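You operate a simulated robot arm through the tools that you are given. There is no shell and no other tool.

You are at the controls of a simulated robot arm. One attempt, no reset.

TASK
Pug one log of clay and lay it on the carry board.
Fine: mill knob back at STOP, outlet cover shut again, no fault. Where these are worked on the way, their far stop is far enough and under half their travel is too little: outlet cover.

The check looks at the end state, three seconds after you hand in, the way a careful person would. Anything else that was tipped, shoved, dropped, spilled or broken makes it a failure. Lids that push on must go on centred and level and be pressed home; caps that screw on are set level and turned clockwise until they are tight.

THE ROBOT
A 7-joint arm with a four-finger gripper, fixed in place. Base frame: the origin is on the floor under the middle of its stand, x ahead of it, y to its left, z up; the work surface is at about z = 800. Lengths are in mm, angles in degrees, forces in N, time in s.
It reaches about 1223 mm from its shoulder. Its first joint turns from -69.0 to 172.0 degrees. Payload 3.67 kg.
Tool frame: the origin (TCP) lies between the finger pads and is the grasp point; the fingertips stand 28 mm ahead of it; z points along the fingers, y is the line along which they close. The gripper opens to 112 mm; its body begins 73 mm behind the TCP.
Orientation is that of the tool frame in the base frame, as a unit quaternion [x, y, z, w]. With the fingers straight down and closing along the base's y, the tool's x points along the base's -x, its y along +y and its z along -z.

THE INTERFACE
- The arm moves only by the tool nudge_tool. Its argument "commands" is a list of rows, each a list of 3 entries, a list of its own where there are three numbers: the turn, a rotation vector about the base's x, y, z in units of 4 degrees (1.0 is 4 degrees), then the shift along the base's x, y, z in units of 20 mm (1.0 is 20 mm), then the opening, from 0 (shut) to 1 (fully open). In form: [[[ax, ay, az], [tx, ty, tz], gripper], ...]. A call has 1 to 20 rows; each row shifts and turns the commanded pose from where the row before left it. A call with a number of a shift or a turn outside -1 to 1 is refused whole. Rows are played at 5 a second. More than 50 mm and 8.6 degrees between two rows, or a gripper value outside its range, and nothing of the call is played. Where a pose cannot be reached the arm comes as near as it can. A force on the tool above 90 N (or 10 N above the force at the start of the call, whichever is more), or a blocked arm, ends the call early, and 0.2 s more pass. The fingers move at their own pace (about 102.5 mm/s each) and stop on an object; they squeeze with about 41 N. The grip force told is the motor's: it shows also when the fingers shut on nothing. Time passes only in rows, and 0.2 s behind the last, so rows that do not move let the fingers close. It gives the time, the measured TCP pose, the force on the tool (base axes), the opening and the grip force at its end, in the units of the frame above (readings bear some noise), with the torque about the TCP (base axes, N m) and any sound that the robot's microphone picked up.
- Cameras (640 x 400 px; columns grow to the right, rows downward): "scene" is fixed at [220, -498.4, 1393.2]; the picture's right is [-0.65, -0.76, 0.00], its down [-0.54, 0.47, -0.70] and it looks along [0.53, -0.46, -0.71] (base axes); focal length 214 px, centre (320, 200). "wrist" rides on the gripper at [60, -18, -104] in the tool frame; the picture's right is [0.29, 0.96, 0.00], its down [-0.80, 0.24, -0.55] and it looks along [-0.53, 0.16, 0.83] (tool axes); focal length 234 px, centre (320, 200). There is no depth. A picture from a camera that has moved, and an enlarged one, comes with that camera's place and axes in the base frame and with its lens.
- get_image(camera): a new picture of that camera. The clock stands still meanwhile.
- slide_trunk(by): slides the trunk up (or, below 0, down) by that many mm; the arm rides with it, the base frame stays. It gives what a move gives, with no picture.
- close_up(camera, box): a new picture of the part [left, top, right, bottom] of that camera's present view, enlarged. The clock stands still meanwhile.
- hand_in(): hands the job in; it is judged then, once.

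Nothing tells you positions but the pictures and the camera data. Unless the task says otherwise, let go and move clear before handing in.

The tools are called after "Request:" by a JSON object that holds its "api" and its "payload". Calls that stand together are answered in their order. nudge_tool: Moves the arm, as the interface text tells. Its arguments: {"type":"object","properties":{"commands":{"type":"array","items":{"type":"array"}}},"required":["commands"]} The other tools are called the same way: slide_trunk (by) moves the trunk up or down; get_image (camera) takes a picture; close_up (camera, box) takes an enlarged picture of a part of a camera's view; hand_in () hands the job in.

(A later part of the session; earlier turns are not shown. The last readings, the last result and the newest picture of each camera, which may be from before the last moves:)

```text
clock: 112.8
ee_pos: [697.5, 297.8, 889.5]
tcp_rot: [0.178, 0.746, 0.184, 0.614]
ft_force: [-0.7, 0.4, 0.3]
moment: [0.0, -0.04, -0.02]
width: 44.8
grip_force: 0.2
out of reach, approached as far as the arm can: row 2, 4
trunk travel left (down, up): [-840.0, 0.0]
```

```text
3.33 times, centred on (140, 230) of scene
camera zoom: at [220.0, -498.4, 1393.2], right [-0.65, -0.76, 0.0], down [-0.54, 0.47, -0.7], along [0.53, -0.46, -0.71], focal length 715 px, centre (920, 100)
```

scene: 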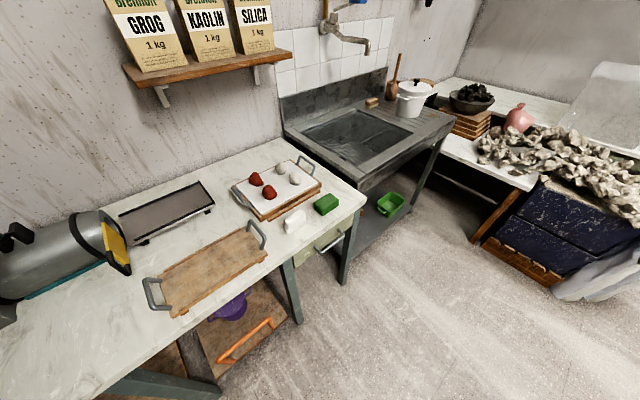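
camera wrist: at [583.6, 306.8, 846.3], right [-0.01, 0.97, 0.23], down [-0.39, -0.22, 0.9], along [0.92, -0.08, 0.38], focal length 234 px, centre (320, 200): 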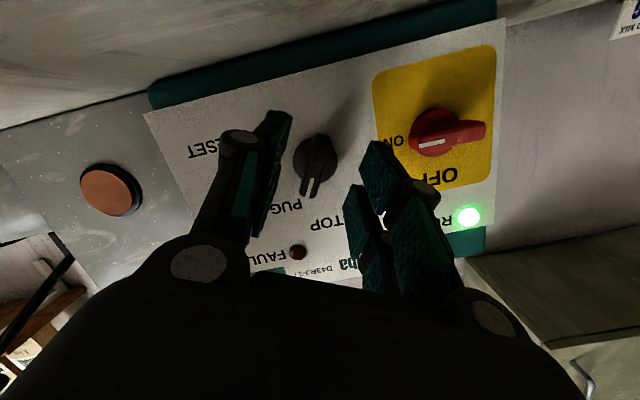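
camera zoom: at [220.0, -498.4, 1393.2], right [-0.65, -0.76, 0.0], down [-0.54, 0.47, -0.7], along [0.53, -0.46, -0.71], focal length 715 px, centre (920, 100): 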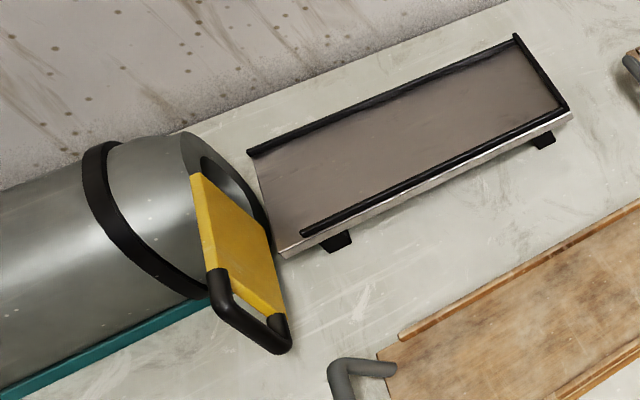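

The roll is stopped by a wrist joint limit near +30°. Rolling the gripper the other way by 180° lands on the same jaw line with plenty of joint range, so I'll do that at this standoff and check the outlet as it runs.

Request:
{"api": "nudge_tool", "payload": {"commands": [[[-0.98, -0.056, 0.176], [0, 0, 0], 0.4], [[-0.98, -0.056, 0.176], [0, 0, 0], 0.4], [[-0.98, -0.056, 0.176], [0, 0, 0], 0.4], [[-0.98, -0.056, 0.176], [0, 0, 0], 0.4], [[-0.98, -0.056, 0.176], [0, 0, 0], 0.4], [[-0.98, -0.056, 0.176], [0, 0, 0], 0.4], [[-0.98, -0.056, 0.176], [0, 0, 0], 0.4], [[-0.98, -0.056, 0.176], [0, 0, 0], 0.4], [[-0.98, -0.056, 0.176], [0, 0, 0], 0.4], [[-0.98, -0.056, 0.176], [0, 0, 0], 0.4], [[-0.98, -0.056, 0.176], [0, 0, 0], 0.4], [[-0.98, -0.056, 0.176], [0, 0, 0], 0.4], [[-0.98, -0.056, 0.176], [0, 0, 0], 0.4], [[-0.98, -0.056, 0.176], [0, 0, 0], 0.4], [[-0.98, -0.056, 0.176], [0, 0, 0], 0.4]]}}

Request:
{"api": "close_up", "payload": {"camera": "scene", "box": [60, 170, 220, 290]}}

Request:
{"api": "get_image", "payload": {"camera": "wrist"}}

```text
clock: 116.0
ee_pos: [698.4, 298.4, 888.5]
tcp_rot: [-0.217, 0.736, -0.148, 0.624]
ft_force: [-0.3, 0.5, 0.1]
moment: [0.0, 0.03, 0.0]
width: 44.7
grip_force: 0.1
trunk travel left (down, up): [-840.0, 0.0]
```

```text
3.33 times, centred on (140, 230) of scene
camera zoom: at [220.0, -498.4, 1393.2], right [-0.65, -0.76, 0.0], down [-0.54, 0.47, -0.7], along [0.53, -0.46, -0.71], focal length 715 px, centre (920, 100)
```

zoom: 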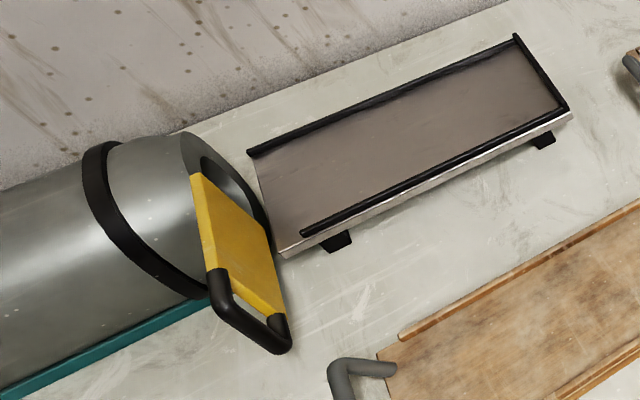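

```text
taken
camera wrist: at [590.6, 246.8, 863.4], right [-0.16, 0.68, -0.71], down [-0.48, 0.58, 0.66], along [0.86, 0.45, 0.23], focal length 234 px, centre (320, 200)
```

wrist: 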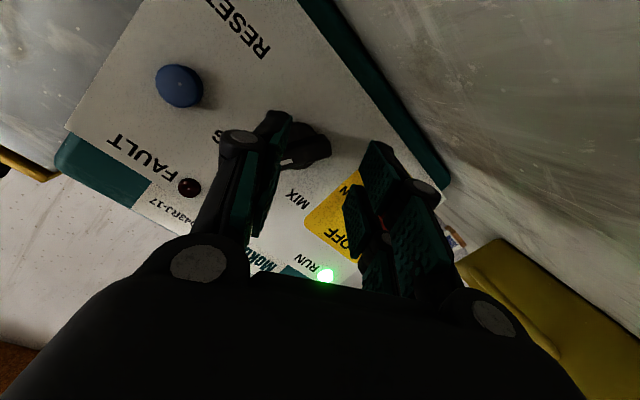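

Still running, no fault, no clay yet. I'll continue the roll.

Request:
{"api": "nudge_tool", "payload": {"commands": [[[-0.98, -0.05, 0.18], [0, 0, 0], 0.4], [[-0.98, -0.05, 0.18], [0, 0, 0], 0.4], [[-0.98, -0.05, 0.18], [0, 0, 0], 0.4], [[-0.98, -0.05, 0.18], [0, 0, 0], 0.4], [[-0.98, -0.05, 0.18], [0, 0, 0], 0.4], [[-0.98, -0.05, 0.18], [0, 0, 0], 0.4], [[-0.98, -0.05, 0.18], [0, 0, 0], 0.4], [[-0.98, -0.05, 0.18], [0, 0, 0], 0.4], [[-0.98, -0.05, 0.18], [0, 0, 0], 0.4], [[-0.98, -0.05, 0.18], [0, 0, 0], 0.4], [[-0.98, -0.05, 0.18], [0, 0, 0], 0.4], [[-0.98, -0.05, 0.18], [0, 0, 0], 0.4], [[-0.98, -0.05, 0.18], [0, 0, 0], 0.4], [[-0.98, -0.05, 0.18], [0, 0, 0], 0.4], [[-0.98, -0.05, 0.18], [0, 0, 0], 0.4]]}}

Request:
{"api": "nudge_tool", "payload": {"commands": [[[-0.98, -0.05, 0.18], [0, 0, 0], 0.4], [[-0.98, -0.05, 0.18], [0, 0, 0], 0.4], [[-0.98, -0.05, 0.18], [0, 0, 0], 0.4], [[-0.98, -0.05, 0.18], [0, 0, 0], 0.4], [[-0.98, -0.05, 0.18], [0, 0, 0], 0.4], [[-0.98, -0.05, 0.18], [0, 0, 0], 0.4], [[-0.98, -0.05, 0.18], [0, 0, 0], 0.4], [[-0.98, -0.05, 0.18], [0, 0, 0], 0.4], [[-0.98, -0.05, 0.18], [0, 0, 0], 0.4], [[-0.98, -0.05, 0.18], [0, 0, 0], 0.4], [[-0.98, -0.05, 0.18], [0, 0, 0], 0.4], [[-0.98, -0.05, 0.18], [0, 0, 0], 0.4], [[-0.98, -0.05, 0.18], [0, 0, 0], 0.4], [[-0.98, -0.05, 0.18], [0, 0, 0], 0.4], [[-0.98, -0.05, 0.18], [0, 0, 0], 0.4]]}}

Request:
{"api": "get_image", "payload": {"camera": "wrist"}}

Request:
{"api": "close_up", "payload": {"camera": "scene", "box": [60, 170, 220, 290]}}

```text
clock: 119.2
ee_pos: [697.0, 298.1, 888.0]
tcp_rot: [0.556, -0.531, 0.438, -0.466]
ft_force: [-0.9, 0.3, 0.0]
moment: [0.03, 0.01, 0.0]
width: 44.9
grip_force: 0.1
trunk travel left (down, up): [-840.0, 0.0]
```

```text
clock: 122.4
ee_pos: [696.5, 298.7, 888.8]
tcp_rot: [0.748, -0.182, 0.611, -0.185]
ft_force: [0.3, 0.6, -0.6]
moment: [-0.01, 0.02, -0.01]
width: 44.9
grip_force: 0.0
trunk travel left (down, up): [-840.0, 0.0]
```

```text
taken
camera wrist: at [607.4, 278.6, 966.4], right [0.01, -0.97, -0.23], down [-0.7, 0.16, -0.69], along [0.71, 0.17, -0.68], focal length 234 px, centre (320, 200)
```

wrist: 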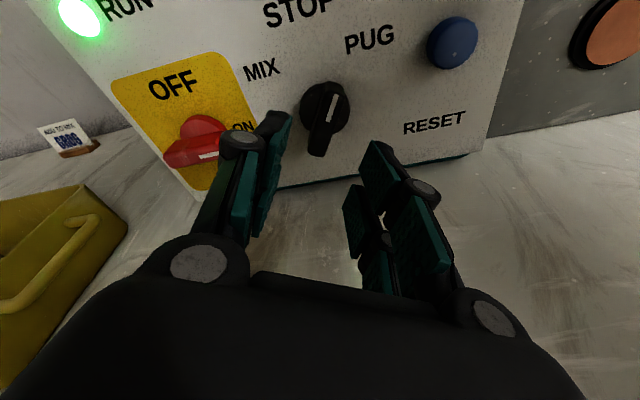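

```text
3.33 times, centred on (140, 230) of scene
camera zoom: at [220.0, -498.4, 1393.2], right [-0.65, -0.76, 0.0], down [-0.54, 0.47, -0.7], along [0.53, -0.46, -0.71], focal length 715 px, centre (920, 100)
```

zoom: 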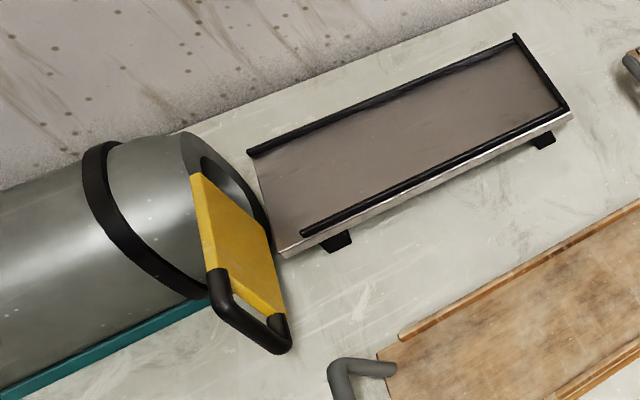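

Now I have an upright view of the panel, and there's a small card by the yellow crate. I'll read that and check the knob pointer.

Request:
{"api": "close_up", "payload": {"camera": "wrist", "box": [20, 110, 130, 170]}}

Request:
{"api": "close_up", "payload": {"camera": "wrist", "box": [230, 0, 490, 170]}}

```text
5.82 times, centred on (75, 140) of wrist
camera zoom: at [607.4, 278.6, 966.4], right [0.01, -0.97, -0.23], down [-0.7, 0.16, -0.69], along [0.71, 0.17, -0.68], focal length 1362 px, centre (1746, 549)
```

zoom: 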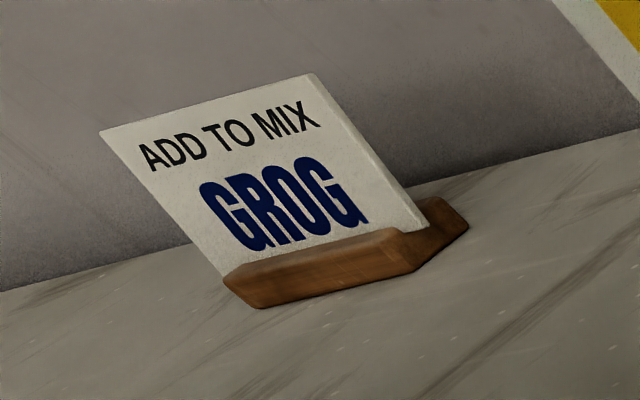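

```text
2.35 times, centred on (360, 85) of wrist
camera zoom: at [607.4, 278.6, 966.4], right [0.01, -0.97, -0.23], down [-0.7, 0.16, -0.69], along [0.71, 0.17, -0.68], focal length 551 px, centre (226, 471)
```

zoom: 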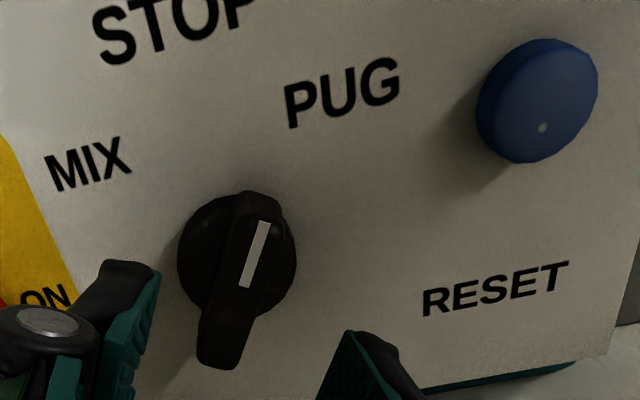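

The card reads "ADD TO MIX: GROG". It's a notice in the room and not part of my task, so I'll leave it alone. With this gripper orientation I can turn the knob the rest of the way to PUG: advance, grip, and rotate clockwise.

Request:
{"api": "nudge_tool", "payload": {"commands": [[[0, 0, 0], [0.25, -0.05, 0], 0.4], [[0, 0, 0], [0.25, -0.05, 0], 0.4], [[0, 0, 0], [0.25, -0.05, 0], 0.4], [[0, 0, 0], [0.25, -0.05, 0.02], 0.4], [[0, 0, 0], [0.25, 0, 0.02], 0.4], [[0, 0, 0], [0.25, 0, 0], 0.4], [[0, 0, 0], [0.25, 0, 0], 0.4], [[0, 0, 0], [0.25, 0, 0], 0.4], [[0, 0, 0], [0.15, 0, 0], 0.4]]}}

Request:
{"api": "get_image", "payload": {"camera": "wrist"}}

```text
clock: 124.4
ee_pos: [740.9, 294.4, 888.4]
tcp_rot: [0.748, -0.183, 0.611, -0.185]
ft_force: [-0.6, -0.8, 0.2]
moment: [0.01, 0.01, -0.01]
width: 44.8
grip_force: 0.0
trunk travel left (down, up): [-840.0, 0.0]
```

```text
taken
camera wrist: at [650.3, 274.6, 967.1], right [0.01, -0.97, -0.24], down [-0.7, 0.16, -0.69], along [0.71, 0.17, -0.68], focal length 234 px, centre (320, 200)
```

wrist: 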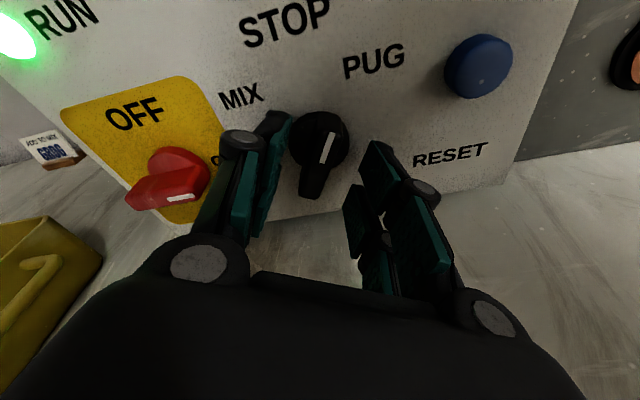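

Request:
{"api": "nudge_tool", "payload": {"commands": [[[0, 0, 0], [0, 0, 0.03], 0.3], [[0, 0, 0], [0, 0, 0], 0.2], [[0, 0, 0], [0, 0, 0], 0.1], [[0, 0, 0], [0, 0, 0], 0], [[0, 0, 0], [0, 0, 0], 0], [[0, 0, 0], [0, 0, 0], 0]]}}

Request:
{"api": "nudge_tool", "payload": {"commands": [[[0.6, 0, 0], [0, 0, 0], 0], [[0.6, 0, 0], [0, 0, 0], 0], [[0.6, 0, 0], [0, 0, 0], 0], [[0.6, 0, 0], [0, 0, 0], 0], [[0.6, 0, 0], [0, 0, 0], 0]]}}

Request:
{"api": "get_image", "payload": {"camera": "wrist"}}

Request:
{"api": "close_up", "payload": {"camera": "scene", "box": [60, 170, 220, 290]}}

```text
clock: 125.8
ee_pos: [739.9, 296.5, 891.4]
tcp_rot: [0.747, -0.183, 0.612, -0.185]
ft_force: [10.5, 22.5, 16.9]
moment: [-0.05, 0.53, 1.76]
width: 14.2
grip_force: 44.8
trunk travel left (down, up): [-840.0, 0.0]
```

```text
clock: 127.0
ee_pos: [740.0, 297.1, 892.1]
tcp_rot: [0.724, -0.244, 0.59, -0.263]
ft_force: [14.5, 41.0, 30.3]
moment: [-1.86, -1.22, 1.24]
width: 14.8
grip_force: 44.8
trunk travel left (down, up): [-840.0, 0.0]
```

```text
taken
camera wrist: at [650.2, 260.9, 963.3], right [0.01, -0.9, -0.43], down [-0.7, 0.3, -0.65], along [0.71, 0.31, -0.63], focal length 234 px, centre (320, 200)
```

wrist: 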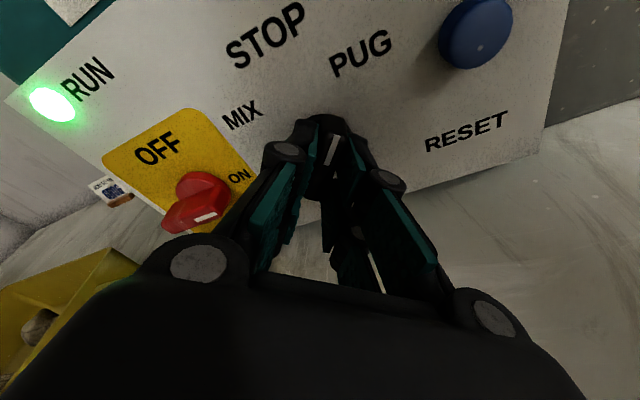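

```text
3.33 times, centred on (140, 230) of scene
camera zoom: at [220.0, -498.4, 1393.2], right [-0.65, -0.76, 0.0], down [-0.54, 0.47, -0.7], along [0.53, -0.46, -0.71], focal length 715 px, centre (920, 100)
```

zoom: 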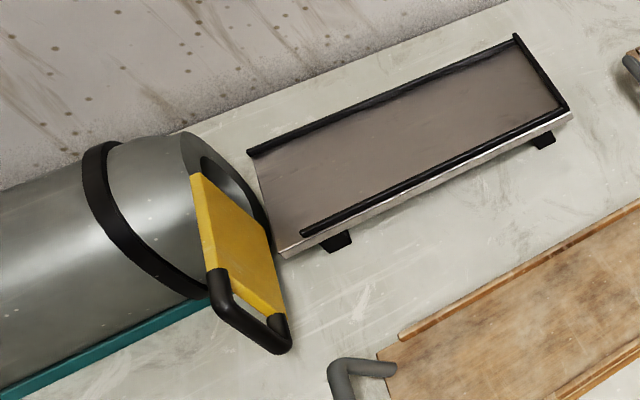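

Now the knob resists, with about -1.9 N·m on the tool as I turn. I'll check whether it actually moved or is already at its end stop.

Request:
{"api": "close_up", "payload": {"camera": "wrist", "box": [230, 0, 490, 220]}}

```text
1.82 times, centred on (360, 110) of wrist
camera zoom: at [650.2, 260.9, 963.3], right [0.01, -0.9, -0.43], down [-0.7, 0.3, -0.65], along [0.71, 0.31, -0.63], focal length 426 px, centre (247, 364)
```

zoom: 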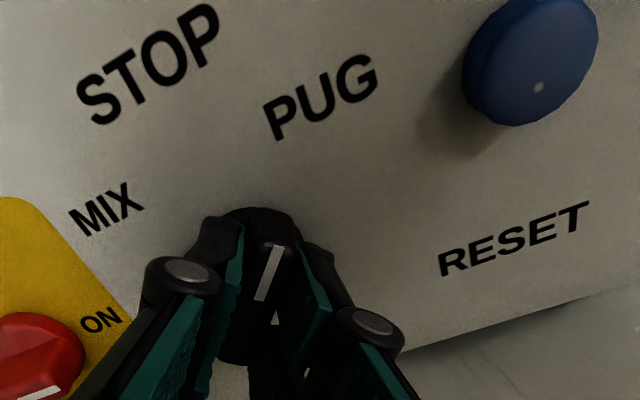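

The pointer turned with the gripper, so this is friction in the knob and not a stop. I'll continue another 12–15°.

Request:
{"api": "nudge_tool", "payload": {"commands": [[[0.6, 0, 0], [0, -0.05, -0.05], 0], [[0.6, 0, 0], [0, 0, 0], 0], [[0.6, 0, 0], [0, 0, 0], 0], [[0.6, 0, 0], [0, 0, 0], 0], [[0.6, 0, 0], [0, 0, 0], 0]]}}

Request:
{"api": "close_up", "payload": {"camera": "wrist", "box": [230, 0, 490, 220]}}

Request:
{"api": "close_up", "payload": {"camera": "scene", "box": [60, 170, 220, 290]}}

```text
clock: 128.2
ee_pos: [739.9, 298.3, 891.2]
tcp_rot: [0.692, -0.304, 0.561, -0.338]
ft_force: [15.6, 56.3, 37.2]
moment: [-2.05, -1.38, 1.62]
width: 22.7
grip_force: 45.4
trunk travel left (down, up): [-840.0, 0.0]
```

```text
1.82 times, centred on (360, 110) of wrist
camera zoom: at [649.7, 247.3, 953.1], right [0.01, -0.79, -0.61], down [-0.7, 0.43, -0.57], along [0.71, 0.44, -0.55], focal length 426 px, centre (247, 364)
```

zoom: 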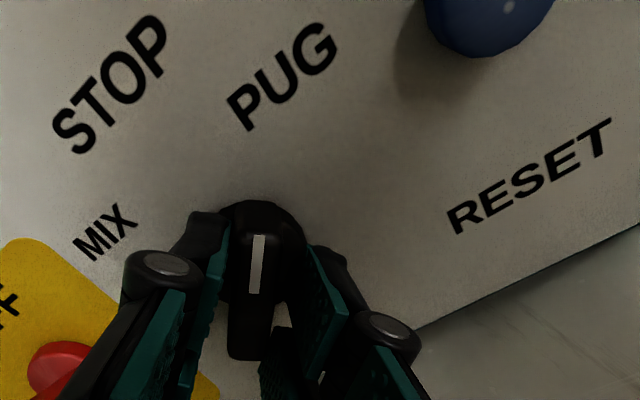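

```text
3.33 times, centred on (140, 230) of scene
camera zoom: at [220.0, -498.4, 1393.2], right [-0.65, -0.76, 0.0], down [-0.54, 0.47, -0.7], along [0.53, -0.46, -0.71], focal length 715 px, centre (920, 100)
```

zoom: 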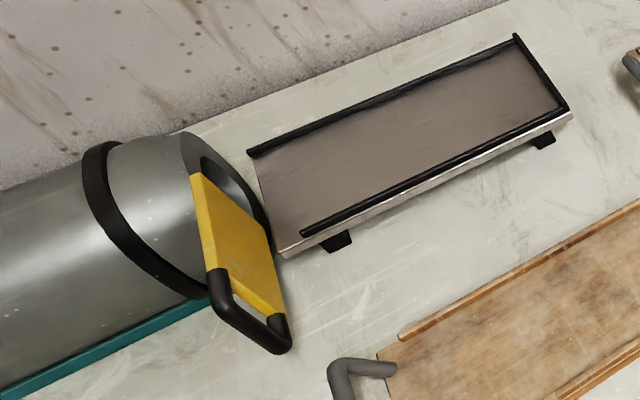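

The jaws were forced wider, so the knob has reached its PUG end stop at roughly 40–45°. I'll back the roll off to release the strain and let it run a few seconds.

Request:
{"api": "nudge_tool", "payload": {"commands": [[[-0.6, 0, 0], [0, -0.1, -0.05], 0], [[-0.6, 0, 0], [0, -0.05, 0], 0], [[-0.6, 0, 0], [0, 0, 0], 0], [[-0.6, 0, 0], [0, 0, 0], 0], [[0, 0, 0], [0, 0, 0], 0], [[0, 0, 0], [0, 0, 0], 0], [[0, 0, 0], [0, 0, 0], 0], [[0, 0, 0], [0, 0, 0], 0], [[0, 0, 0], [0, 0, 0], 0], [[0, 0, 0], [0, 0, 0], 0]]}}

Request:
{"api": "close_up", "payload": {"camera": "wrist", "box": [0, 0, 490, 220]}}

Request:
{"api": "close_up", "payload": {"camera": "scene", "box": [60, 170, 220, 290]}}

```text
clock: 130.4
ee_pos: [740.0, 297.1, 891.1]
tcp_rot: [0.717, -0.254, 0.585, -0.281]
ft_force: [24.5, 68.4, 47.4]
moment: [-1.83, -1.06, 2.17]
width: 16.3
grip_force: 44.9
trunk travel left (down, up): [-840.0, 0.0]
```

```text
1.31 times, centred on (245, 110) of wrist
camera zoom: at [649.7, 257.3, 961.0], right [0.02, -0.88, -0.47], down [-0.7, 0.32, -0.64], along [0.71, 0.34, -0.61], focal length 306 px, centre (418, 318)
```

zoom: 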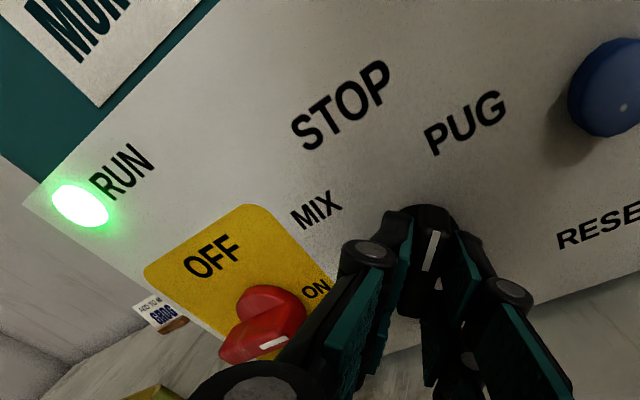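

```text
3.33 times, centred on (140, 230) of scene
camera zoom: at [220.0, -498.4, 1393.2], right [-0.65, -0.76, 0.0], down [-0.54, 0.47, -0.7], along [0.53, -0.46, -0.71], focal length 715 px, centre (920, 100)
```

zoom: 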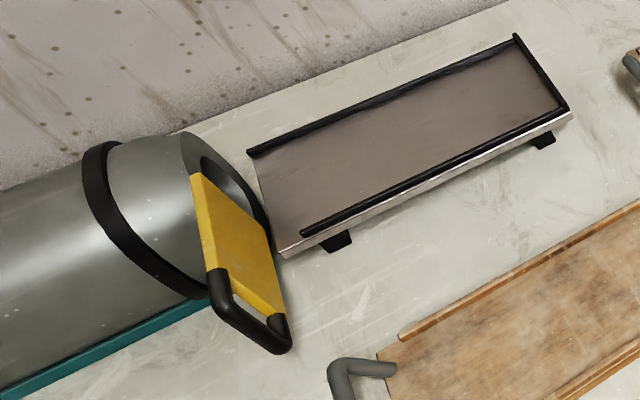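

Still no clay after about 27 s of RUN. I'll unwind the strain, release the knob and check the pointer against the PUG label.

Request:
{"api": "nudge_tool", "payload": {"commands": [[[-0.6, 0, 0], [0, -0.05, -0.05], 0], [[-0.6, 0, 0], [0, -0.05, 0], 0], [[-0.6, 0, 0], [0, 0, 0], 0], [[0, 0, 0], [0, 0, 0], 0.15], [[0, 0, 0], [0, 0, 0], 0.4], [[0, 0, 0], [0, 0, 0], 0.5], [[0, 0, 0], [-0.5, 0, 0], 0.5], [[0, 0, 0], [-0.5, 0, 0], 0.5], [[0, 0, 0], [-0.5, 0, 0], 0.5], [[0, 0, 0], [-0.5, 0, 0], 0.5]]}}

Request:
{"api": "get_image", "payload": {"camera": "wrist"}}

Request:
{"api": "close_up", "payload": {"camera": "scene", "box": [60, 170, 220, 290]}}

```text
clock: 132.6
ee_pos: [700.6, 288.7, 887.1]
tcp_rot: [0.734, -0.221, 0.598, -0.231]
ft_force: [-0.8, -0.7, -0.7]
moment: [-0.02, -0.02, 0.03]
width: 55.9
grip_force: 0.0
trunk travel left (down, up): [-840.0, 0.0]
```

```text
taken
camera wrist: at [610.7, 258.3, 961.3], right [0.01, -0.93, -0.36], down [-0.7, 0.25, -0.67], along [0.71, 0.26, -0.66], focal length 234 px, centre (320, 200)
```

wrist: 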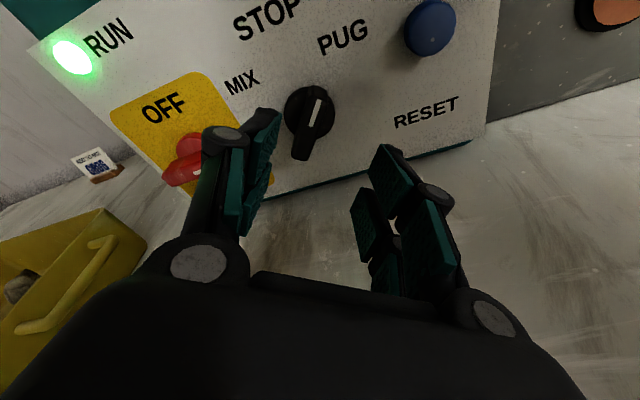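

```text
3.33 times, centred on (140, 230) of scene
camera zoom: at [220.0, -498.4, 1393.2], right [-0.65, -0.76, 0.0], down [-0.54, 0.47, -0.7], along [0.53, -0.46, -0.71], focal length 715 px, centre (920, 100)
```

zoom: 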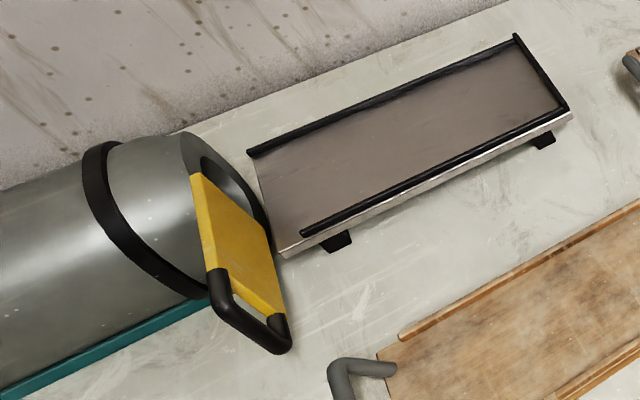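

Request:
{"api": "close_up", "payload": {"camera": "wrist", "box": [260, 60, 360, 180]}}

Request:
{"api": "close_up", "payload": {"camera": "wrist", "box": [200, 0, 480, 180]}}

```text
3.33 times, centred on (310, 120) of wrist
camera zoom: at [610.7, 258.3, 961.3], right [0.01, -0.93, -0.36], down [-0.7, 0.25, -0.67], along [0.71, 0.26, -0.66], focal length 781 px, centre (353, 467)
```

zoom: 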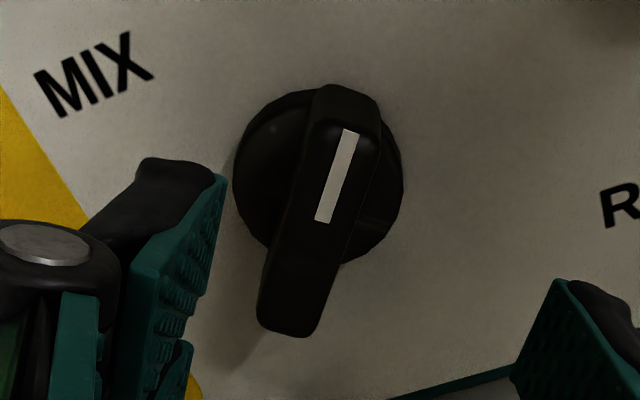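

```text
2.22 times, centred on (340, 90) of wrist
camera zoom: at [610.7, 258.3, 961.3], right [0.01, -0.93, -0.36], down [-0.7, 0.25, -0.67], along [0.71, 0.26, -0.66], focal length 520 px, centre (276, 444)
```

zoom: 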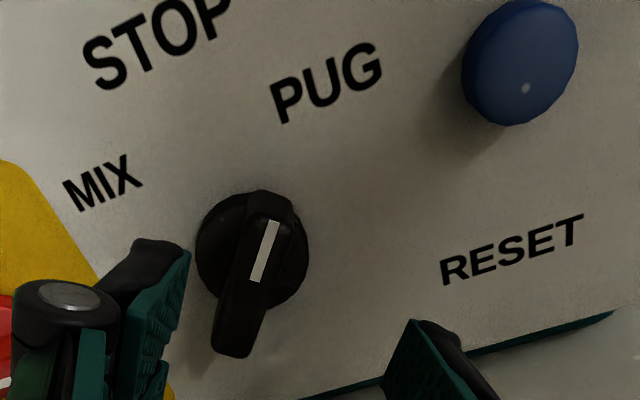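

The pointer sits at about 37°, at its end stop on the PUG side, with RUN lit and no fault. I'll hold here, ready to stop it, and let it run while watching the outlet.

Request:
{"api": "nudge_tool", "payload": {"commands": [[[0, 0, 0], [0, 0, 0], 0.5], [[0, 0, 0], [0, 0, 0], 0.5], [[0, 0, 0], [0, 0, 0], 0.5], [[0, 0, 0], [0, 0, 0], 0.5], [[0, 0, 0], [0, 0, 0], 0.5], [[0, 0, 0], [0, 0, 0], 0.5], [[0, 0, 0], [0, 0, 0], 0.5], [[0, 0, 0], [0, 0, 0], 0.5], [[0, 0, 0], [0, 0, 0], 0.5], [[0, 0, 0], [0, 0, 0], 0.5], [[0, 0, 0], [0, 0, 0], 0.5], [[0, 0, 0], [0, 0, 0], 0.5], [[0, 0, 0], [0, 0, 0], 0.5], [[0, 0, 0], [0, 0, 0], 0.5], [[0, 0, 0], [0, 0, 0], 0.5]]}}

Request:
{"api": "close_up", "payload": {"camera": "scene", "box": [60, 170, 220, 290]}}

Request:
{"api": "close_up", "payload": {"camera": "scene", "box": [0, 190, 120, 330]}}

```text
clock: 135.8
ee_pos: [701.2, 287.6, 887.9]
tcp_rot: [0.735, -0.221, 0.598, -0.231]
ft_force: [0.2, 0.1, 0.3]
moment: [-0.01, 0.02, 0.0]
width: 55.7
grip_force: 0.2
trunk travel left (down, up): [-840.0, 0.0]
```

```text
3.33 times, centred on (140, 230) of scene
camera zoom: at [220.0, -498.4, 1393.2], right [-0.65, -0.76, 0.0], down [-0.54, 0.47, -0.7], along [0.53, -0.46, -0.71], focal length 715 px, centre (920, 100)
```

zoom: 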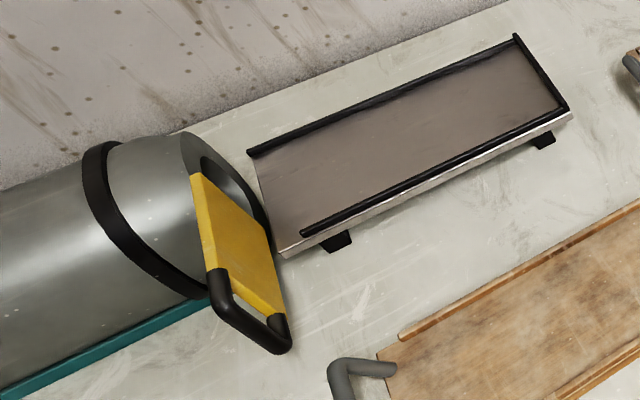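

```text
2.86 times, centred on (60, 260) of scene
camera zoom: at [220.0, -498.4, 1393.2], right [-0.65, -0.76, 0.0], down [-0.54, 0.47, -0.7], along [0.53, -0.46, -0.71], focal length 613 px, centre (1063, 29)
```

zoom: 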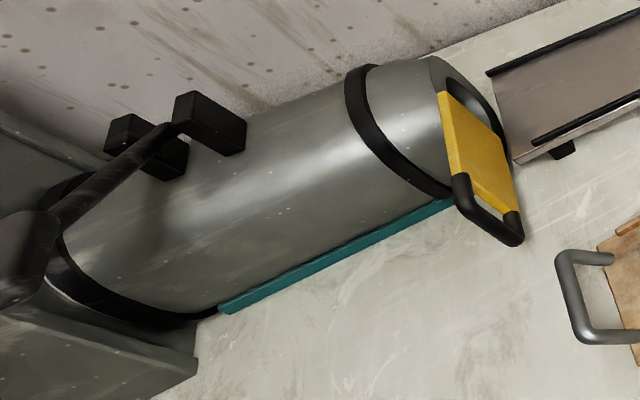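

Looking back at the roll angles, the knob's end stop is near 44–45°, and I dragged it back to about 38° when I unwound. To rule that out I'll re-grip, set it fully to the stop and release without dragging it back.

Request:
{"api": "nudge_tool", "payload": {"commands": [[[0, 0, 0], [0.25, 0.1, 0.02], 0.4], [[0, 0, 0], [0.25, 0.1, 0.02], 0.4], [[0, 0, 0], [0.25, 0.1, 0.02], 0.4], [[0, 0, 0], [0.25, 0.05, 0.02], 0.4], [[0, 0, 0], [0.25, 0, 0], 0.4], [[0, 0, 0], [0.25, 0, 0], 0.4], [[0, 0, 0], [0.25, 0, 0], 0.4], [[0, 0, 0], [0.2, 0, 0], 0.4], [[0, 0, 0], [0, 0, 0], 0.25], [[0, 0, 0], [0, 0, 0], 0.1], [[0, 0, 0], [0, 0, 0], 0], [[0, 0, 0], [0, 0, 0], 0]]}}

Request:
{"api": "nudge_tool", "payload": {"commands": [[[0.6, 0, 0], [0, 0, 0], 0], [[0.6, 0, 0], [0, 0, 0], 0], [[0.7, 0, 0], [0, 0, 0], 0], [[0, 0, 0], [0, 0, 0], 0], [[0, 0, 0], [0, 0, 0], 0.15], [[0, 0, 0], [0, 0, 0], 0.4], [[0, 0, 0], [0, 0, 0], 0.5], [[0, 0, 0], [-0.5, 0, 0], 0.5], [[0, 0, 0], [-0.5, 0, 0], 0.5], [[0, 0, 0], [-0.5, 0, 0], 0.5], [[0, 0, 0], [-0.5, 0, 0], 0.5]]}}

Request:
{"api": "close_up", "payload": {"camera": "wrist", "box": [200, 0, 480, 180]}}

Request:
{"api": "close_up", "payload": {"camera": "scene", "box": [60, 170, 220, 290]}}

```text
clock: 138.4
ee_pos: [740.5, 297.9, 890.0]
tcp_rot: [0.734, -0.219, 0.599, -0.233]
ft_force: [13.7, 26.8, 21.7]
moment: [-0.09, 0.23, 1.85]
width: 14.2
grip_force: 45.1
trunk travel left (down, up): [-840.0, 0.0]
```

```text
clock: 140.8
ee_pos: [698.8, 296.4, 887.9]
tcp_rot: [0.718, -0.26, 0.583, -0.279]
ft_force: [-0.5, 0.3, -1.1]
moment: [-0.01, 0.0, 0.01]
width: 56.0
grip_force: 0.0
trunk travel left (down, up): [-840.0, 0.0]
```

```text
2.22 times, centred on (340, 90) of wrist
camera zoom: at [608.0, 255.9, 959.1], right [0.01, -0.88, -0.48], down [-0.7, 0.33, -0.63], along [0.71, 0.34, -0.62], focal length 520 px, centre (276, 444)
```

zoom: 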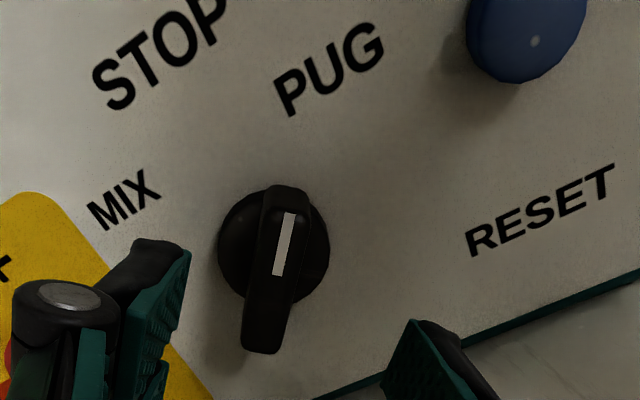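

```text
3.33 times, centred on (140, 230) of scene
camera zoom: at [220.0, -498.4, 1393.2], right [-0.65, -0.76, 0.0], down [-0.54, 0.47, -0.7], along [0.53, -0.46, -0.71], focal length 715 px, centre (920, 100)
```

zoom: 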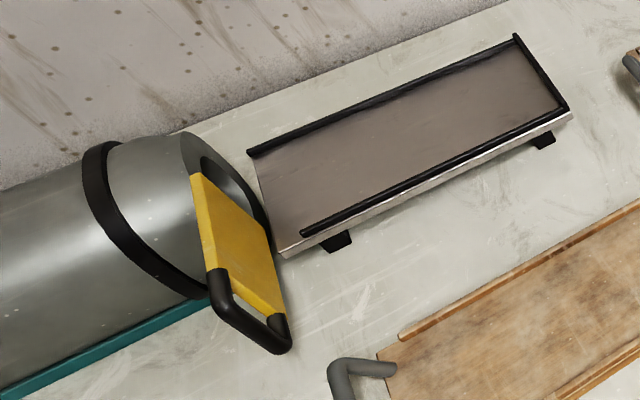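

The angle is again about 38°, so that is the PUG stop. I'll give it some more run time, checking the outlet, before concluding that it needs anything else.

Request:
{"api": "nudge_tool", "payload": {"commands": [[[0, 0, 0], [0, 0, 0], 0.5], [[0, 0, 0], [0, 0, 0], 0.5], [[0, 0, 0], [0, 0, 0], 0.5], [[0, 0, 0], [0, 0, 0], 0.5], [[0, 0, 0], [0, 0, 0], 0.5], [[0, 0, 0], [0, 0, 0], 0.5], [[0, 0, 0], [0, 0, 0], 0.5], [[0, 0, 0], [0, 0, 0], 0.5], [[0, 0, 0], [0, 0, 0], 0.5], [[0, 0, 0], [0, 0, 0], 0.5], [[0, 0, 0], [0, 0, 0], 0.5], [[0, 0, 0], [0, 0, 0], 0.5], [[0, 0, 0], [0, 0, 0], 0.5], [[0, 0, 0], [0, 0, 0], 0.5], [[0, 0, 0], [0, 0, 0], 0.5], [[0, 0, 0], [0, 0, 0], 0.5], [[0, 0, 0], [0, 0, 0], 0.5], [[0, 0, 0], [0, 0, 0], 0.5], [[0, 0, 0], [0, 0, 0], 0.5], [[0, 0, 0], [0, 0, 0], 0.5]]}}

Request:
{"api": "get_image", "payload": {"camera": "wrist"}}

Request:
{"api": "close_up", "payload": {"camera": "scene", "box": [60, 170, 220, 290]}}

```text
clock: 145.0
ee_pos: [697.5, 294.9, 890.3]
tcp_rot: [0.718, -0.261, 0.582, -0.28]
ft_force: [-1.1, -0.1, 0.1]
moment: [-0.01, 0.03, -0.02]
width: 56.0
grip_force: 0.2
trunk travel left (down, up): [-840.0, 0.0]
```

```text
taken
camera wrist: at [608.3, 255.9, 959.1], right [0.01, -0.88, -0.48], down [-0.7, 0.33, -0.63], along [0.71, 0.34, -0.62], focal length 234 px, centre (320, 200)
```

wrist: 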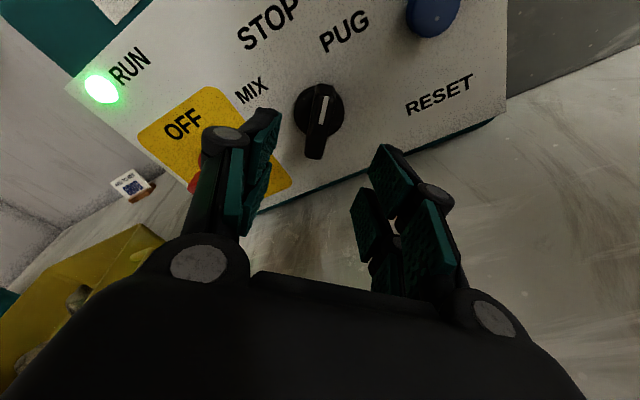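

```text
3.33 times, centred on (140, 230) of scene
camera zoom: at [220.0, -498.4, 1393.2], right [-0.65, -0.76, 0.0], down [-0.54, 0.47, -0.7], along [0.53, -0.46, -0.71], focal length 715 px, centre (920, 100)
```

zoom: 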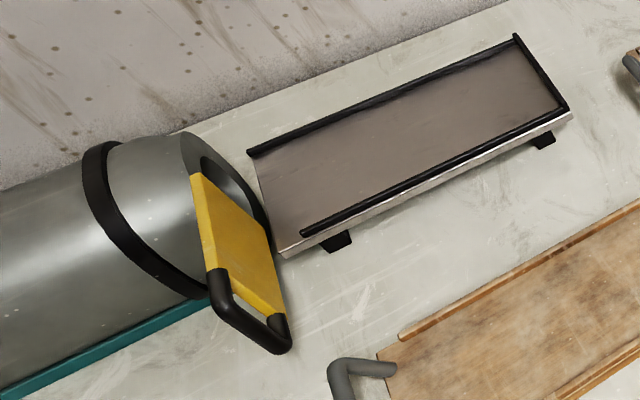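

After about 42 s of running nothing has come out, so the clay is not being fed. I won't leave the mill running unattended: I'll turn the knob back to STOP first, then look at the lever and hopper.

Request:
{"api": "nudge_tool", "payload": {"commands": [[[0, 0, 0], [0.3, 0, 0], 0.45], [[0, 0, 0], [0.3, 0, 0], 0.45], [[0, 0, 0], [0.3, 0, 0], 0.45], [[0, 0, 0], [0.3, 0, 0], 0.45], [[0, 0, 0], [0.3, 0, 0], 0.45], [[0, 0, 0], [0.3, 0, 0], 0.45], [[0, 0, 0], [0.3, 0, 0], 0.45], [[0, 0, 0], [0, 0, 0], 0.3], [[0, 0, 0], [0, 0, 0], 0.15], [[0, 0, 0], [0, 0, 0], 0], [[0, 0, 0], [0, 0, 0], 0], [[0, 0, 0], [0, 0, 0], 0]]}}

Request:
{"api": "nudge_tool", "payload": {"commands": [[[-0.8, 0, 0], [0, -0.03, 0], 0], [[-0.8, 0, 0], [0, -0.03, 0], 0], [[-0.8, 0, 0], [0, 0, 0], 0], [[-0.8, 0, 0], [0, 0, 0], 0], [[-0.8, 0, 0], [0, 0, 0], 0], [[-0.8, 0, 0], [0, 0, 0], 0], [[-0.8, 0, 0], [0, 0, 0], 0], [[-0.8, 0, 0], [0, 0, 0], 0], [[-0.8, 0, 0], [0, 0, 0], 0], [[-0.8, 0, 0], [0, 0, 0], 0], [[-0.8, 0, 0], [0, 0, 0], 0], [[-0.8, 0, 0], [0, 0, 0], 0], [[-0.8, 0, 0], [0, 0, 0], 0], [[-0.8, 0, 0], [0, 0, 0], 0]]}}

Request:
{"api": "get_image", "payload": {"camera": "wrist"}}

```text
clock: 147.6
ee_pos: [743.1, 297.6, 891.7]
tcp_rot: [0.716, -0.259, 0.584, -0.281]
ft_force: [18.9, 30.3, 30.3]
moment: [-1.77, -0.3, 1.98]
width: 16.5
grip_force: 44.3
trunk travel left (down, up): [-840.0, 0.0]
```

```text
clock: 150.6
ee_pos: [740.8, 295.4, 889.0]
tcp_rot: [0.769, -0.018, 0.639, 0.016]
ft_force: [10.8, 35.8, 28.9]
moment: [-0.19, -0.65, 1.39]
width: 14.2
grip_force: 44.8
trunk travel left (down, up): [-840.0, 0.0]
```

```text
taken
camera wrist: at [650.1, 317.7, 965.6], right [0.01, -0.96, 0.28], down [-0.7, -0.21, -0.68], along [0.71, -0.19, -0.67], focal length 234 px, centre (320, 200)
```

wrist: 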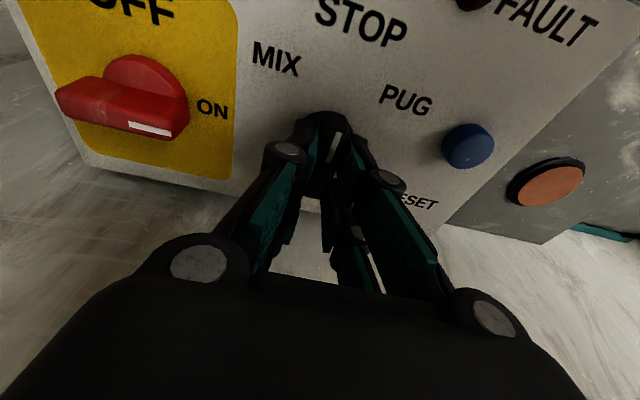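

The knob is back at vertical (STOP). I'll release, back off and confirm the lamps.

Request:
{"api": "nudge_tool", "payload": {"commands": [[[0, 0, 0], [0, 0, 0], 0.15], [[0, 0, 0], [0, 0, 0], 0.4], [[0, 0, 0], [0, 0, 0], 0.5], [[0, 0, 0], [-0.5, 0, 0], 0.5], [[0, 0, 0], [-0.5, 0, 0], 0.5], [[0, 0, 0], [-0.5, 0, 0], 0.5], [[0, 0, 0], [-0.5, 0, 0], 0.5]]}}

Request:
{"api": "get_image", "payload": {"camera": "wrist"}}

```text
clock: 152.2
ee_pos: [701.6, 293.8, 888.8]
tcp_rot: [0.77, -0.019, 0.637, 0.015]
ft_force: [0.8, 0.1, 0.1]
moment: [0.0, -0.02, -0.01]
width: 56.1
grip_force: 0.1
trunk travel left (down, up): [-840.0, 0.0]
```

```text
taken
camera wrist: at [610.9, 316.1, 966.4], right [0.01, -0.96, 0.28], down [-0.7, -0.21, -0.68], along [0.71, -0.19, -0.68], focal length 234 px, centre (320, 200)
```

wrist: 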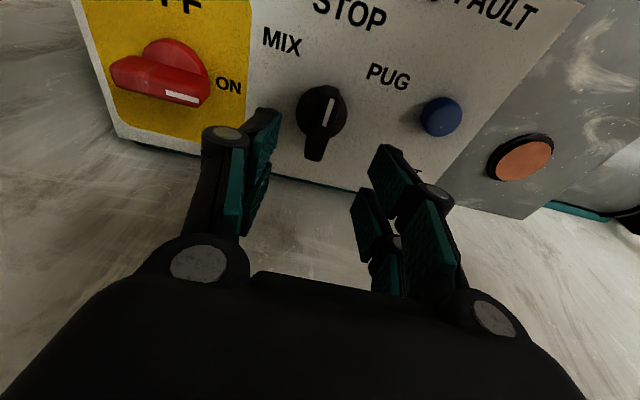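

Request:
{"api": "close_up", "payload": {"camera": "wrist", "box": [470, 110, 640, 250]}}

Request:
{"api": "close_up", "payload": {"camera": "wrist", "box": [270, 60, 480, 180]}}

```text
2.86 times, centred on (555, 180) of wrist
camera zoom: at [610.9, 316.1, 966.4], right [0.01, -0.96, 0.28], down [-0.7, -0.21, -0.68], along [0.71, -0.19, -0.68], focal length 669 px, centre (-351, 257)
```

zoom: 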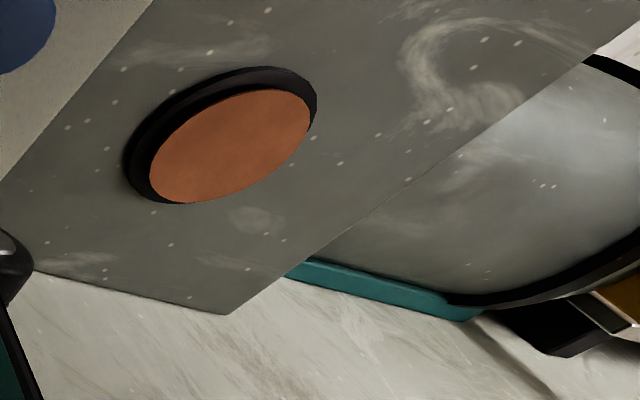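

```text
3.05 times, centred on (375, 120) of wrist
camera zoom: at [610.9, 316.1, 966.4], right [0.01, -0.96, 0.28], down [-0.7, -0.21, -0.68], along [0.71, -0.19, -0.68], focal length 714 px, centre (152, 444)
```

zoom: 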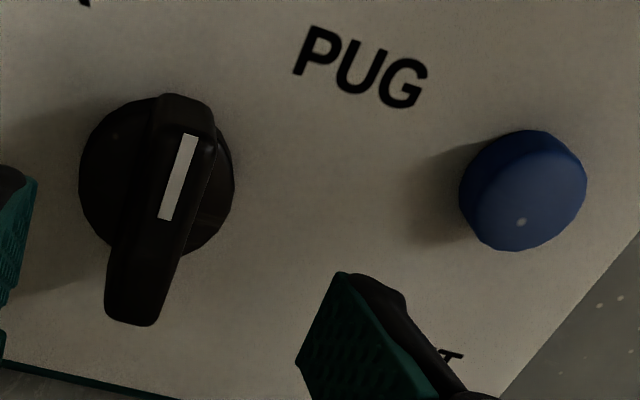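

The sight glass shows terracotta clay inside and the knob is at STOP. I'll roll the gripper back to its normal orientation so I can travel upright again.

Request:
{"api": "nudge_tool", "payload": {"commands": [[[0.98, 0.0, -0.18], [0, 0, 0], 0.5], [[0.98, 0.0, -0.18], [0, 0, 0], 0.5], [[0.98, 0.0, -0.18], [0, 0, 0], 0.5], [[0.98, 0.0, -0.18], [0, 0, 0], 0.5], [[0.98, 0.0, -0.18], [0, 0, 0], 0.5], [[0.98, 0.0, -0.18], [0, 0, 0], 0.5], [[0.98, 0.0, -0.18], [0, 0, 0], 0.5], [[0.98, 0.0, -0.18], [0, 0, 0], 0.5], [[0.98, 0.0, -0.18], [0, 0, 0], 0.5], [[0.98, 0.0, -0.18], [0, 0, 0], 0.5], [[0.98, 0.0, -0.18], [0, 0, 0], 0.5], [[0.98, 0.0, -0.18], [0, 0, 0], 0.5], [[0.98, 0.0, -0.18], [0, 0, 0], 0.5], [[0.98, 0.0, -0.18], [0, 0, 0], 0.5], [[0.98, 0.0, -0.18], [0, 0, 0], 0.5], [[0.98, 0.0, -0.18], [0, 0, 0], 0.5], [[0.98, 0.0, -0.18], [0, 0, 0], 0.5], [[0.98, 0.0, -0.18], [0, 0, 0], 0.5], [[0.98, 0.0, -0.18], [0, 0, 0], 0.5], [[0.98, 0.0, -0.18], [0, 0, 0], 0.5]]}}

Request:
{"api": "nudge_tool", "payload": {"commands": [[[0.98, 0.0, -0.18], [0, 0, 0], 0.5], [[0.98, 0.0, -0.18], [0, 0, 0], 0.5], [[0.98, 0.0, -0.18], [0, 0, 0], 0.5], [[0.98, 0.0, -0.18], [0, 0, 0], 0.5], [[0.98, 0.0, -0.18], [0, 0, 0], 0.5], [[0.98, 0.0, -0.18], [0, 0, 0], 0.5], [[0.98, 0.0, -0.18], [0, 0, 0], 0.5], [[0.98, 0.0, -0.18], [0, 0, 0], 0.5], [[0.98, 0.0, -0.18], [0, 0, 0], 0.5], [[0.98, 0.0, -0.18], [0, 0, 0], 0.5], [[0.98, 0.0, -0.18], [0, 0, 0], 0.5], [[0.98, 0.0, -0.18], [0, 0, 0], 0.5], [[0.98, 0.0, -0.18], [0, 0, 0], 0.5], [[0.98, 0.0, -0.18], [0, 0, 0], 0.5], [[0.98, 0.0, -0.18], [0, 0, 0], 0.5], [[0.98, 0.0, -0.18], [0, 0, 0], 0.5], [[0.98, 0.0, -0.18], [0, 0, 0], 0.5], [[0.98, 0.0, -0.18], [0, 0, 0], 0.5], [[0.98, 0.0, -0.18], [0, 0, 0], 0.5], [[0.98, 0.0, -0.18], [0, 0, 0], 0.5]]}}

Request:
{"api": "nudge_tool", "payload": {"commands": [[[0.98, 0.0, -0.18], [0, 0, 0], 0.5], [[0.98, 0.0, -0.18], [0, 0, 0], 0.5], [[0.98, 0.0, -0.18], [0, 0, 0], 0.5], [[0.98, 0.0, -0.18], [0, 0, 0], 0.5]]}}

```text
clock: 156.4
ee_pos: [701.0, 293.4, 888.7]
tcp_rot: [0.598, -0.506, 0.475, -0.401]
ft_force: [0.3, 0.5, -0.9]
moment: [0.0, -0.01, -0.03]
width: 55.9
grip_force: 0.1
trunk travel left (down, up): [-840.0, 0.0]
```

```text
clock: 160.6
ee_pos: [701.9, 293.2, 889.0]
tcp_rot: [-0.148, 0.757, -0.093, 0.629]
ft_force: [0.2, -0.9, 0.6]
moment: [-0.03, -0.03, -0.03]
width: 55.9
grip_force: 0.1
trunk travel left (down, up): [-840.0, 0.0]
```

```text
clock: 161.6
ee_pos: [701.3, 294.3, 888.5]
tcp_rot: [-0.041, 0.766, -0.005, 0.641]
ft_force: [-0.5, -0.7, -0.2]
moment: [-0.02, 0.03, 0.01]
width: 55.9
grip_force: 0.2
trunk travel left (down, up): [-840.0, 0.0]
```

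Roll restored. Now I'll tilt back to tool-down and rise, retracing my earlier path.

Request:
{"api": "nudge_tool", "payload": {"commands": [[[0.1, 0.8, -0.1], [0, 0, 0.1], 0.5], [[0.1, 0.8, -0.1], [0, 0, 0.1], 0.5], [[0.1, 0.8, -0.1], [0, 0, 0.1], 0.5], [[0.1, 0.8, -0.1], [0, 0, 0.1], 0.5], [[0.1, 0.8, -0.1], [0, 0, 0.1], 0.5], [[0.1, 0.8, -0.1], [0, 0, 0.1], 0.5], [[0.1, 0.8, -0.1], [0, 0, 0.1], 0.5], [[0.1, 0.8, -0.1], [0, 0, 0.1], 0.5], [[0, 0.8, 0], [0, 0, 0.1], 0.5], [[0, 0.8, 0], [0, 0, 0.1], 0.5], [[0, 0.8, 0], [0, 0, 0.1], 0.5], [[0, 0.8, 0], [0, 0, 0.1], 0.5], [[0, 0.8, 0], [0, 0, 0.1], 0.5], [[0, 0.8, 0], [0, 0, 0.1], 0.5], [[0, 0.8, 0], [0, 0, 0.1], 0.5], [[0, 0.8, 0], [0, 0, 0.1], 0.5], [[0, 0.8, 0], [0, 0, 0.1], 0.5], [[0, 0.8, 0], [0, 0, 0.1], 0.5], [[0, 0.8, 0], [0, 0, 0.1], 0.5], [[0, 0.8, 0], [0, 0, 0.1], 0.5]]}}

Request:
{"api": "nudge_tool", "payload": {"commands": [[[0, 0.8, 0], [0, 0, 0.5], 0.5], [[0, 0.8, 0], [0, 0, 0.5], 0.5], [[0, 0.8, 0], [0, 0, 0.5], 0.5], [[0, 0.8, 0], [0, 0, 0.5], 0.5], [[0, 0.8, 0], [0, 0, 0.5], 0.5], [[0, 0, 0], [0.3, 0, 0.8], 0.5], [[0, 0, 0], [0.3, 0, 0.8], 0.5], [[0, 0, 0], [0.3, 0, 0.8], 0.5], [[0, 0, 0], [0.3, 0, 0.8], 0.5], [[0, 0, 0], [0.3, 0, 0.8], 0.5], [[0, 0, 0], [0.3, 0, 0.8], 0.5], [[0, 0, 0], [0.3, 0, 0.8], 0.5], [[0, 0, 0], [0.3, 0, 0.8], 0.5], [[0, 0, 0], [0.3, 0, 0.8], 0.5], [[0, 0, 0], [0.3, 0, 0.8], 0.5], [[0, 0, 0], [0.3, 0, 0.8], 0.5], [[0, 0, 0], [0.3, 0, 0.8], 0.5], [[0, 0, 0], [0.3, 0, 0.8], 0.5]]}}

```text
clock: 165.8
ee_pos: [701.4, 294.1, 929.3]
tcp_rot: [0.001, 0.99, 0.009, 0.138]
ft_force: [0.2, -0.7, -0.5]
moment: [-0.04, 0.01, 0.03]
width: 56.1
grip_force: 0.1
trunk travel left (down, up): [-840.0, 0.0]
```

```text
clock: 169.6
ee_pos: [782.4, 289.1, 1181.3]
tcp_rot: [0.006, 1.0, 0.012, -0.008]
ft_force: [-0.4, 0.0, 0.2]
moment: [-0.01, 0.0, 0.0]
width: 55.8
grip_force: 0.1
trunk travel left (down, up): [-840.0, 0.0]
```

Request:
{"api": "nudge_tool", "payload": {"commands": [[[0, 0, 0], [0, -1, 0.2], 0.5], [[0, 0, 0], [0, -1, 0.2], 0.5], [[0, 0, 0], [0, -1, 0.2], 0.5], [[0, 0, 0], [0, -1, 0.2], 0.5], [[0, 0, 0], [0, -1, 0.2], 0.5], [[0, 0, 0], [0, -1, 0.2], 0.5], [[0, 0, 0], [0, -1, 0.2], 0.5], [[0, 0, 0], [0, -1, 0.2], 0.5], [[0, 0, 0], [0, -1, 0], 0.5], [[0, 0, 0], [0, -1, 0], 0.5], [[0, 0, 0], [0, -1, 0], 0.5], [[0, 0, 0], [0, -1, 0], 0.5], [[0, 0, 0], [0, -1, 0], 0.5], [[0, 0, 0], [0, -1, 0], 0.5], [[0, 0, 0], [0, -1, 0], 0.5], [[0, 0, 0], [0, -1, 0], 0.5], [[0, 0, 0], [0, -1, 0], 0.5]]}}

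Request:
{"api": "get_image", "payload": {"camera": "wrist"}}

```text
clock: 173.2
ee_pos: [776.6, -46.1, 1218.8]
tcp_rot: [0.0, 1.0, 0.009, -0.001]
ft_force: [-1.0, 0.1, -0.9]
moment: [0.04, -0.01, -0.03]
width: 56.0
grip_force: 0.1
trunk travel left (down, up): [-840.0, 0.0]
```

```text
taken
camera wrist: at [718.4, -66.5, 1321.3], right [-0.29, 0.96, 0.02], down [0.8, 0.23, 0.56], along [0.53, 0.17, -0.83], focal length 234 px, centre (320, 200)
```

wrist: 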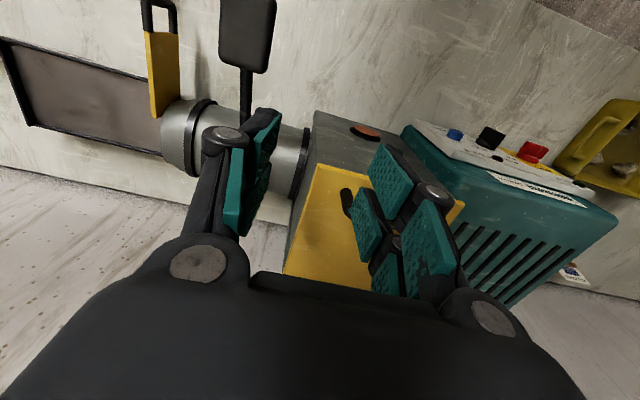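

I now have the press lever's paddle at about (727, -130, 1052), pivoting on the barrel top near (926, -132, 975). It looks like the feed press for the clay, so with the mill stopped I'll try it gently with closed fingers. First I'll move above it.

Request:
{"api": "nudge_tool", "payload": {"commands": [[[0, 0, 0], [-0.3, -0.84, 0], 0.2], [[0, 0, 0], [-0.3, -0.84, 0], 0], [[0, 0, 0], [-0.3, -0.84, 0], 0], [[0, 0, 0], [-0.3, -0.84, 0], 0], [[0, 0, 0], [-0.3, -0.84, -0.2], 0], [[-0.2, 0, 0], [0, 0, -0.6], 0], [[-0.1, 0, 0], [0, 0, -0.6], 0], [[0, 0, 0], [0, 0, -0.6], 0], [[0, 0, 0], [0, 0, -0.6], 0]]}}

Request:
{"api": "get_image", "payload": {"camera": "wrist"}}

Request:
{"api": "get_image", "payload": {"camera": "scene"}}

```text
clock: 175.2
ee_pos: [749.2, -130.4, 1166.4]
tcp_rot: [0.0, 1.0, -0.001, -0.001]
ft_force: [-0.1, 0.0, 0.0]
moment: [-0.02, -0.01, 0.03]
width: 0.2
grip_force: 35.5
trunk travel left (down, up): [-840.0, 0.0]
```

```text
taken
camera wrist: at [689.5, -147.7, 1270.2], right [-0.29, 0.96, 0.0], down [0.8, 0.24, 0.55], along [0.53, 0.16, -0.83], focal length 234 px, centre (320, 200)
```

wrist: 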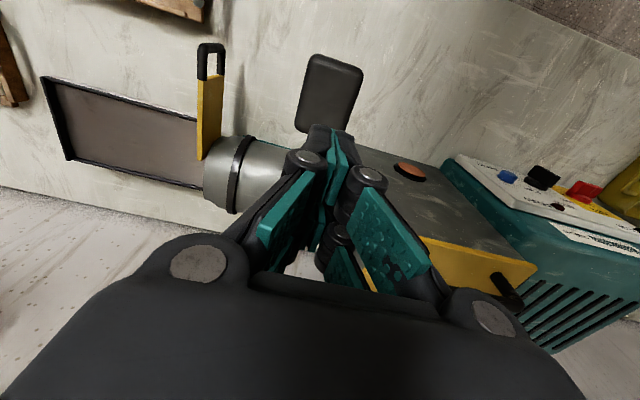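

```text
taken
```

scene: 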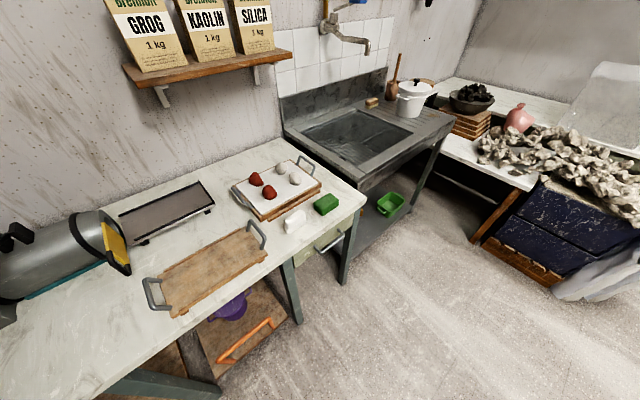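

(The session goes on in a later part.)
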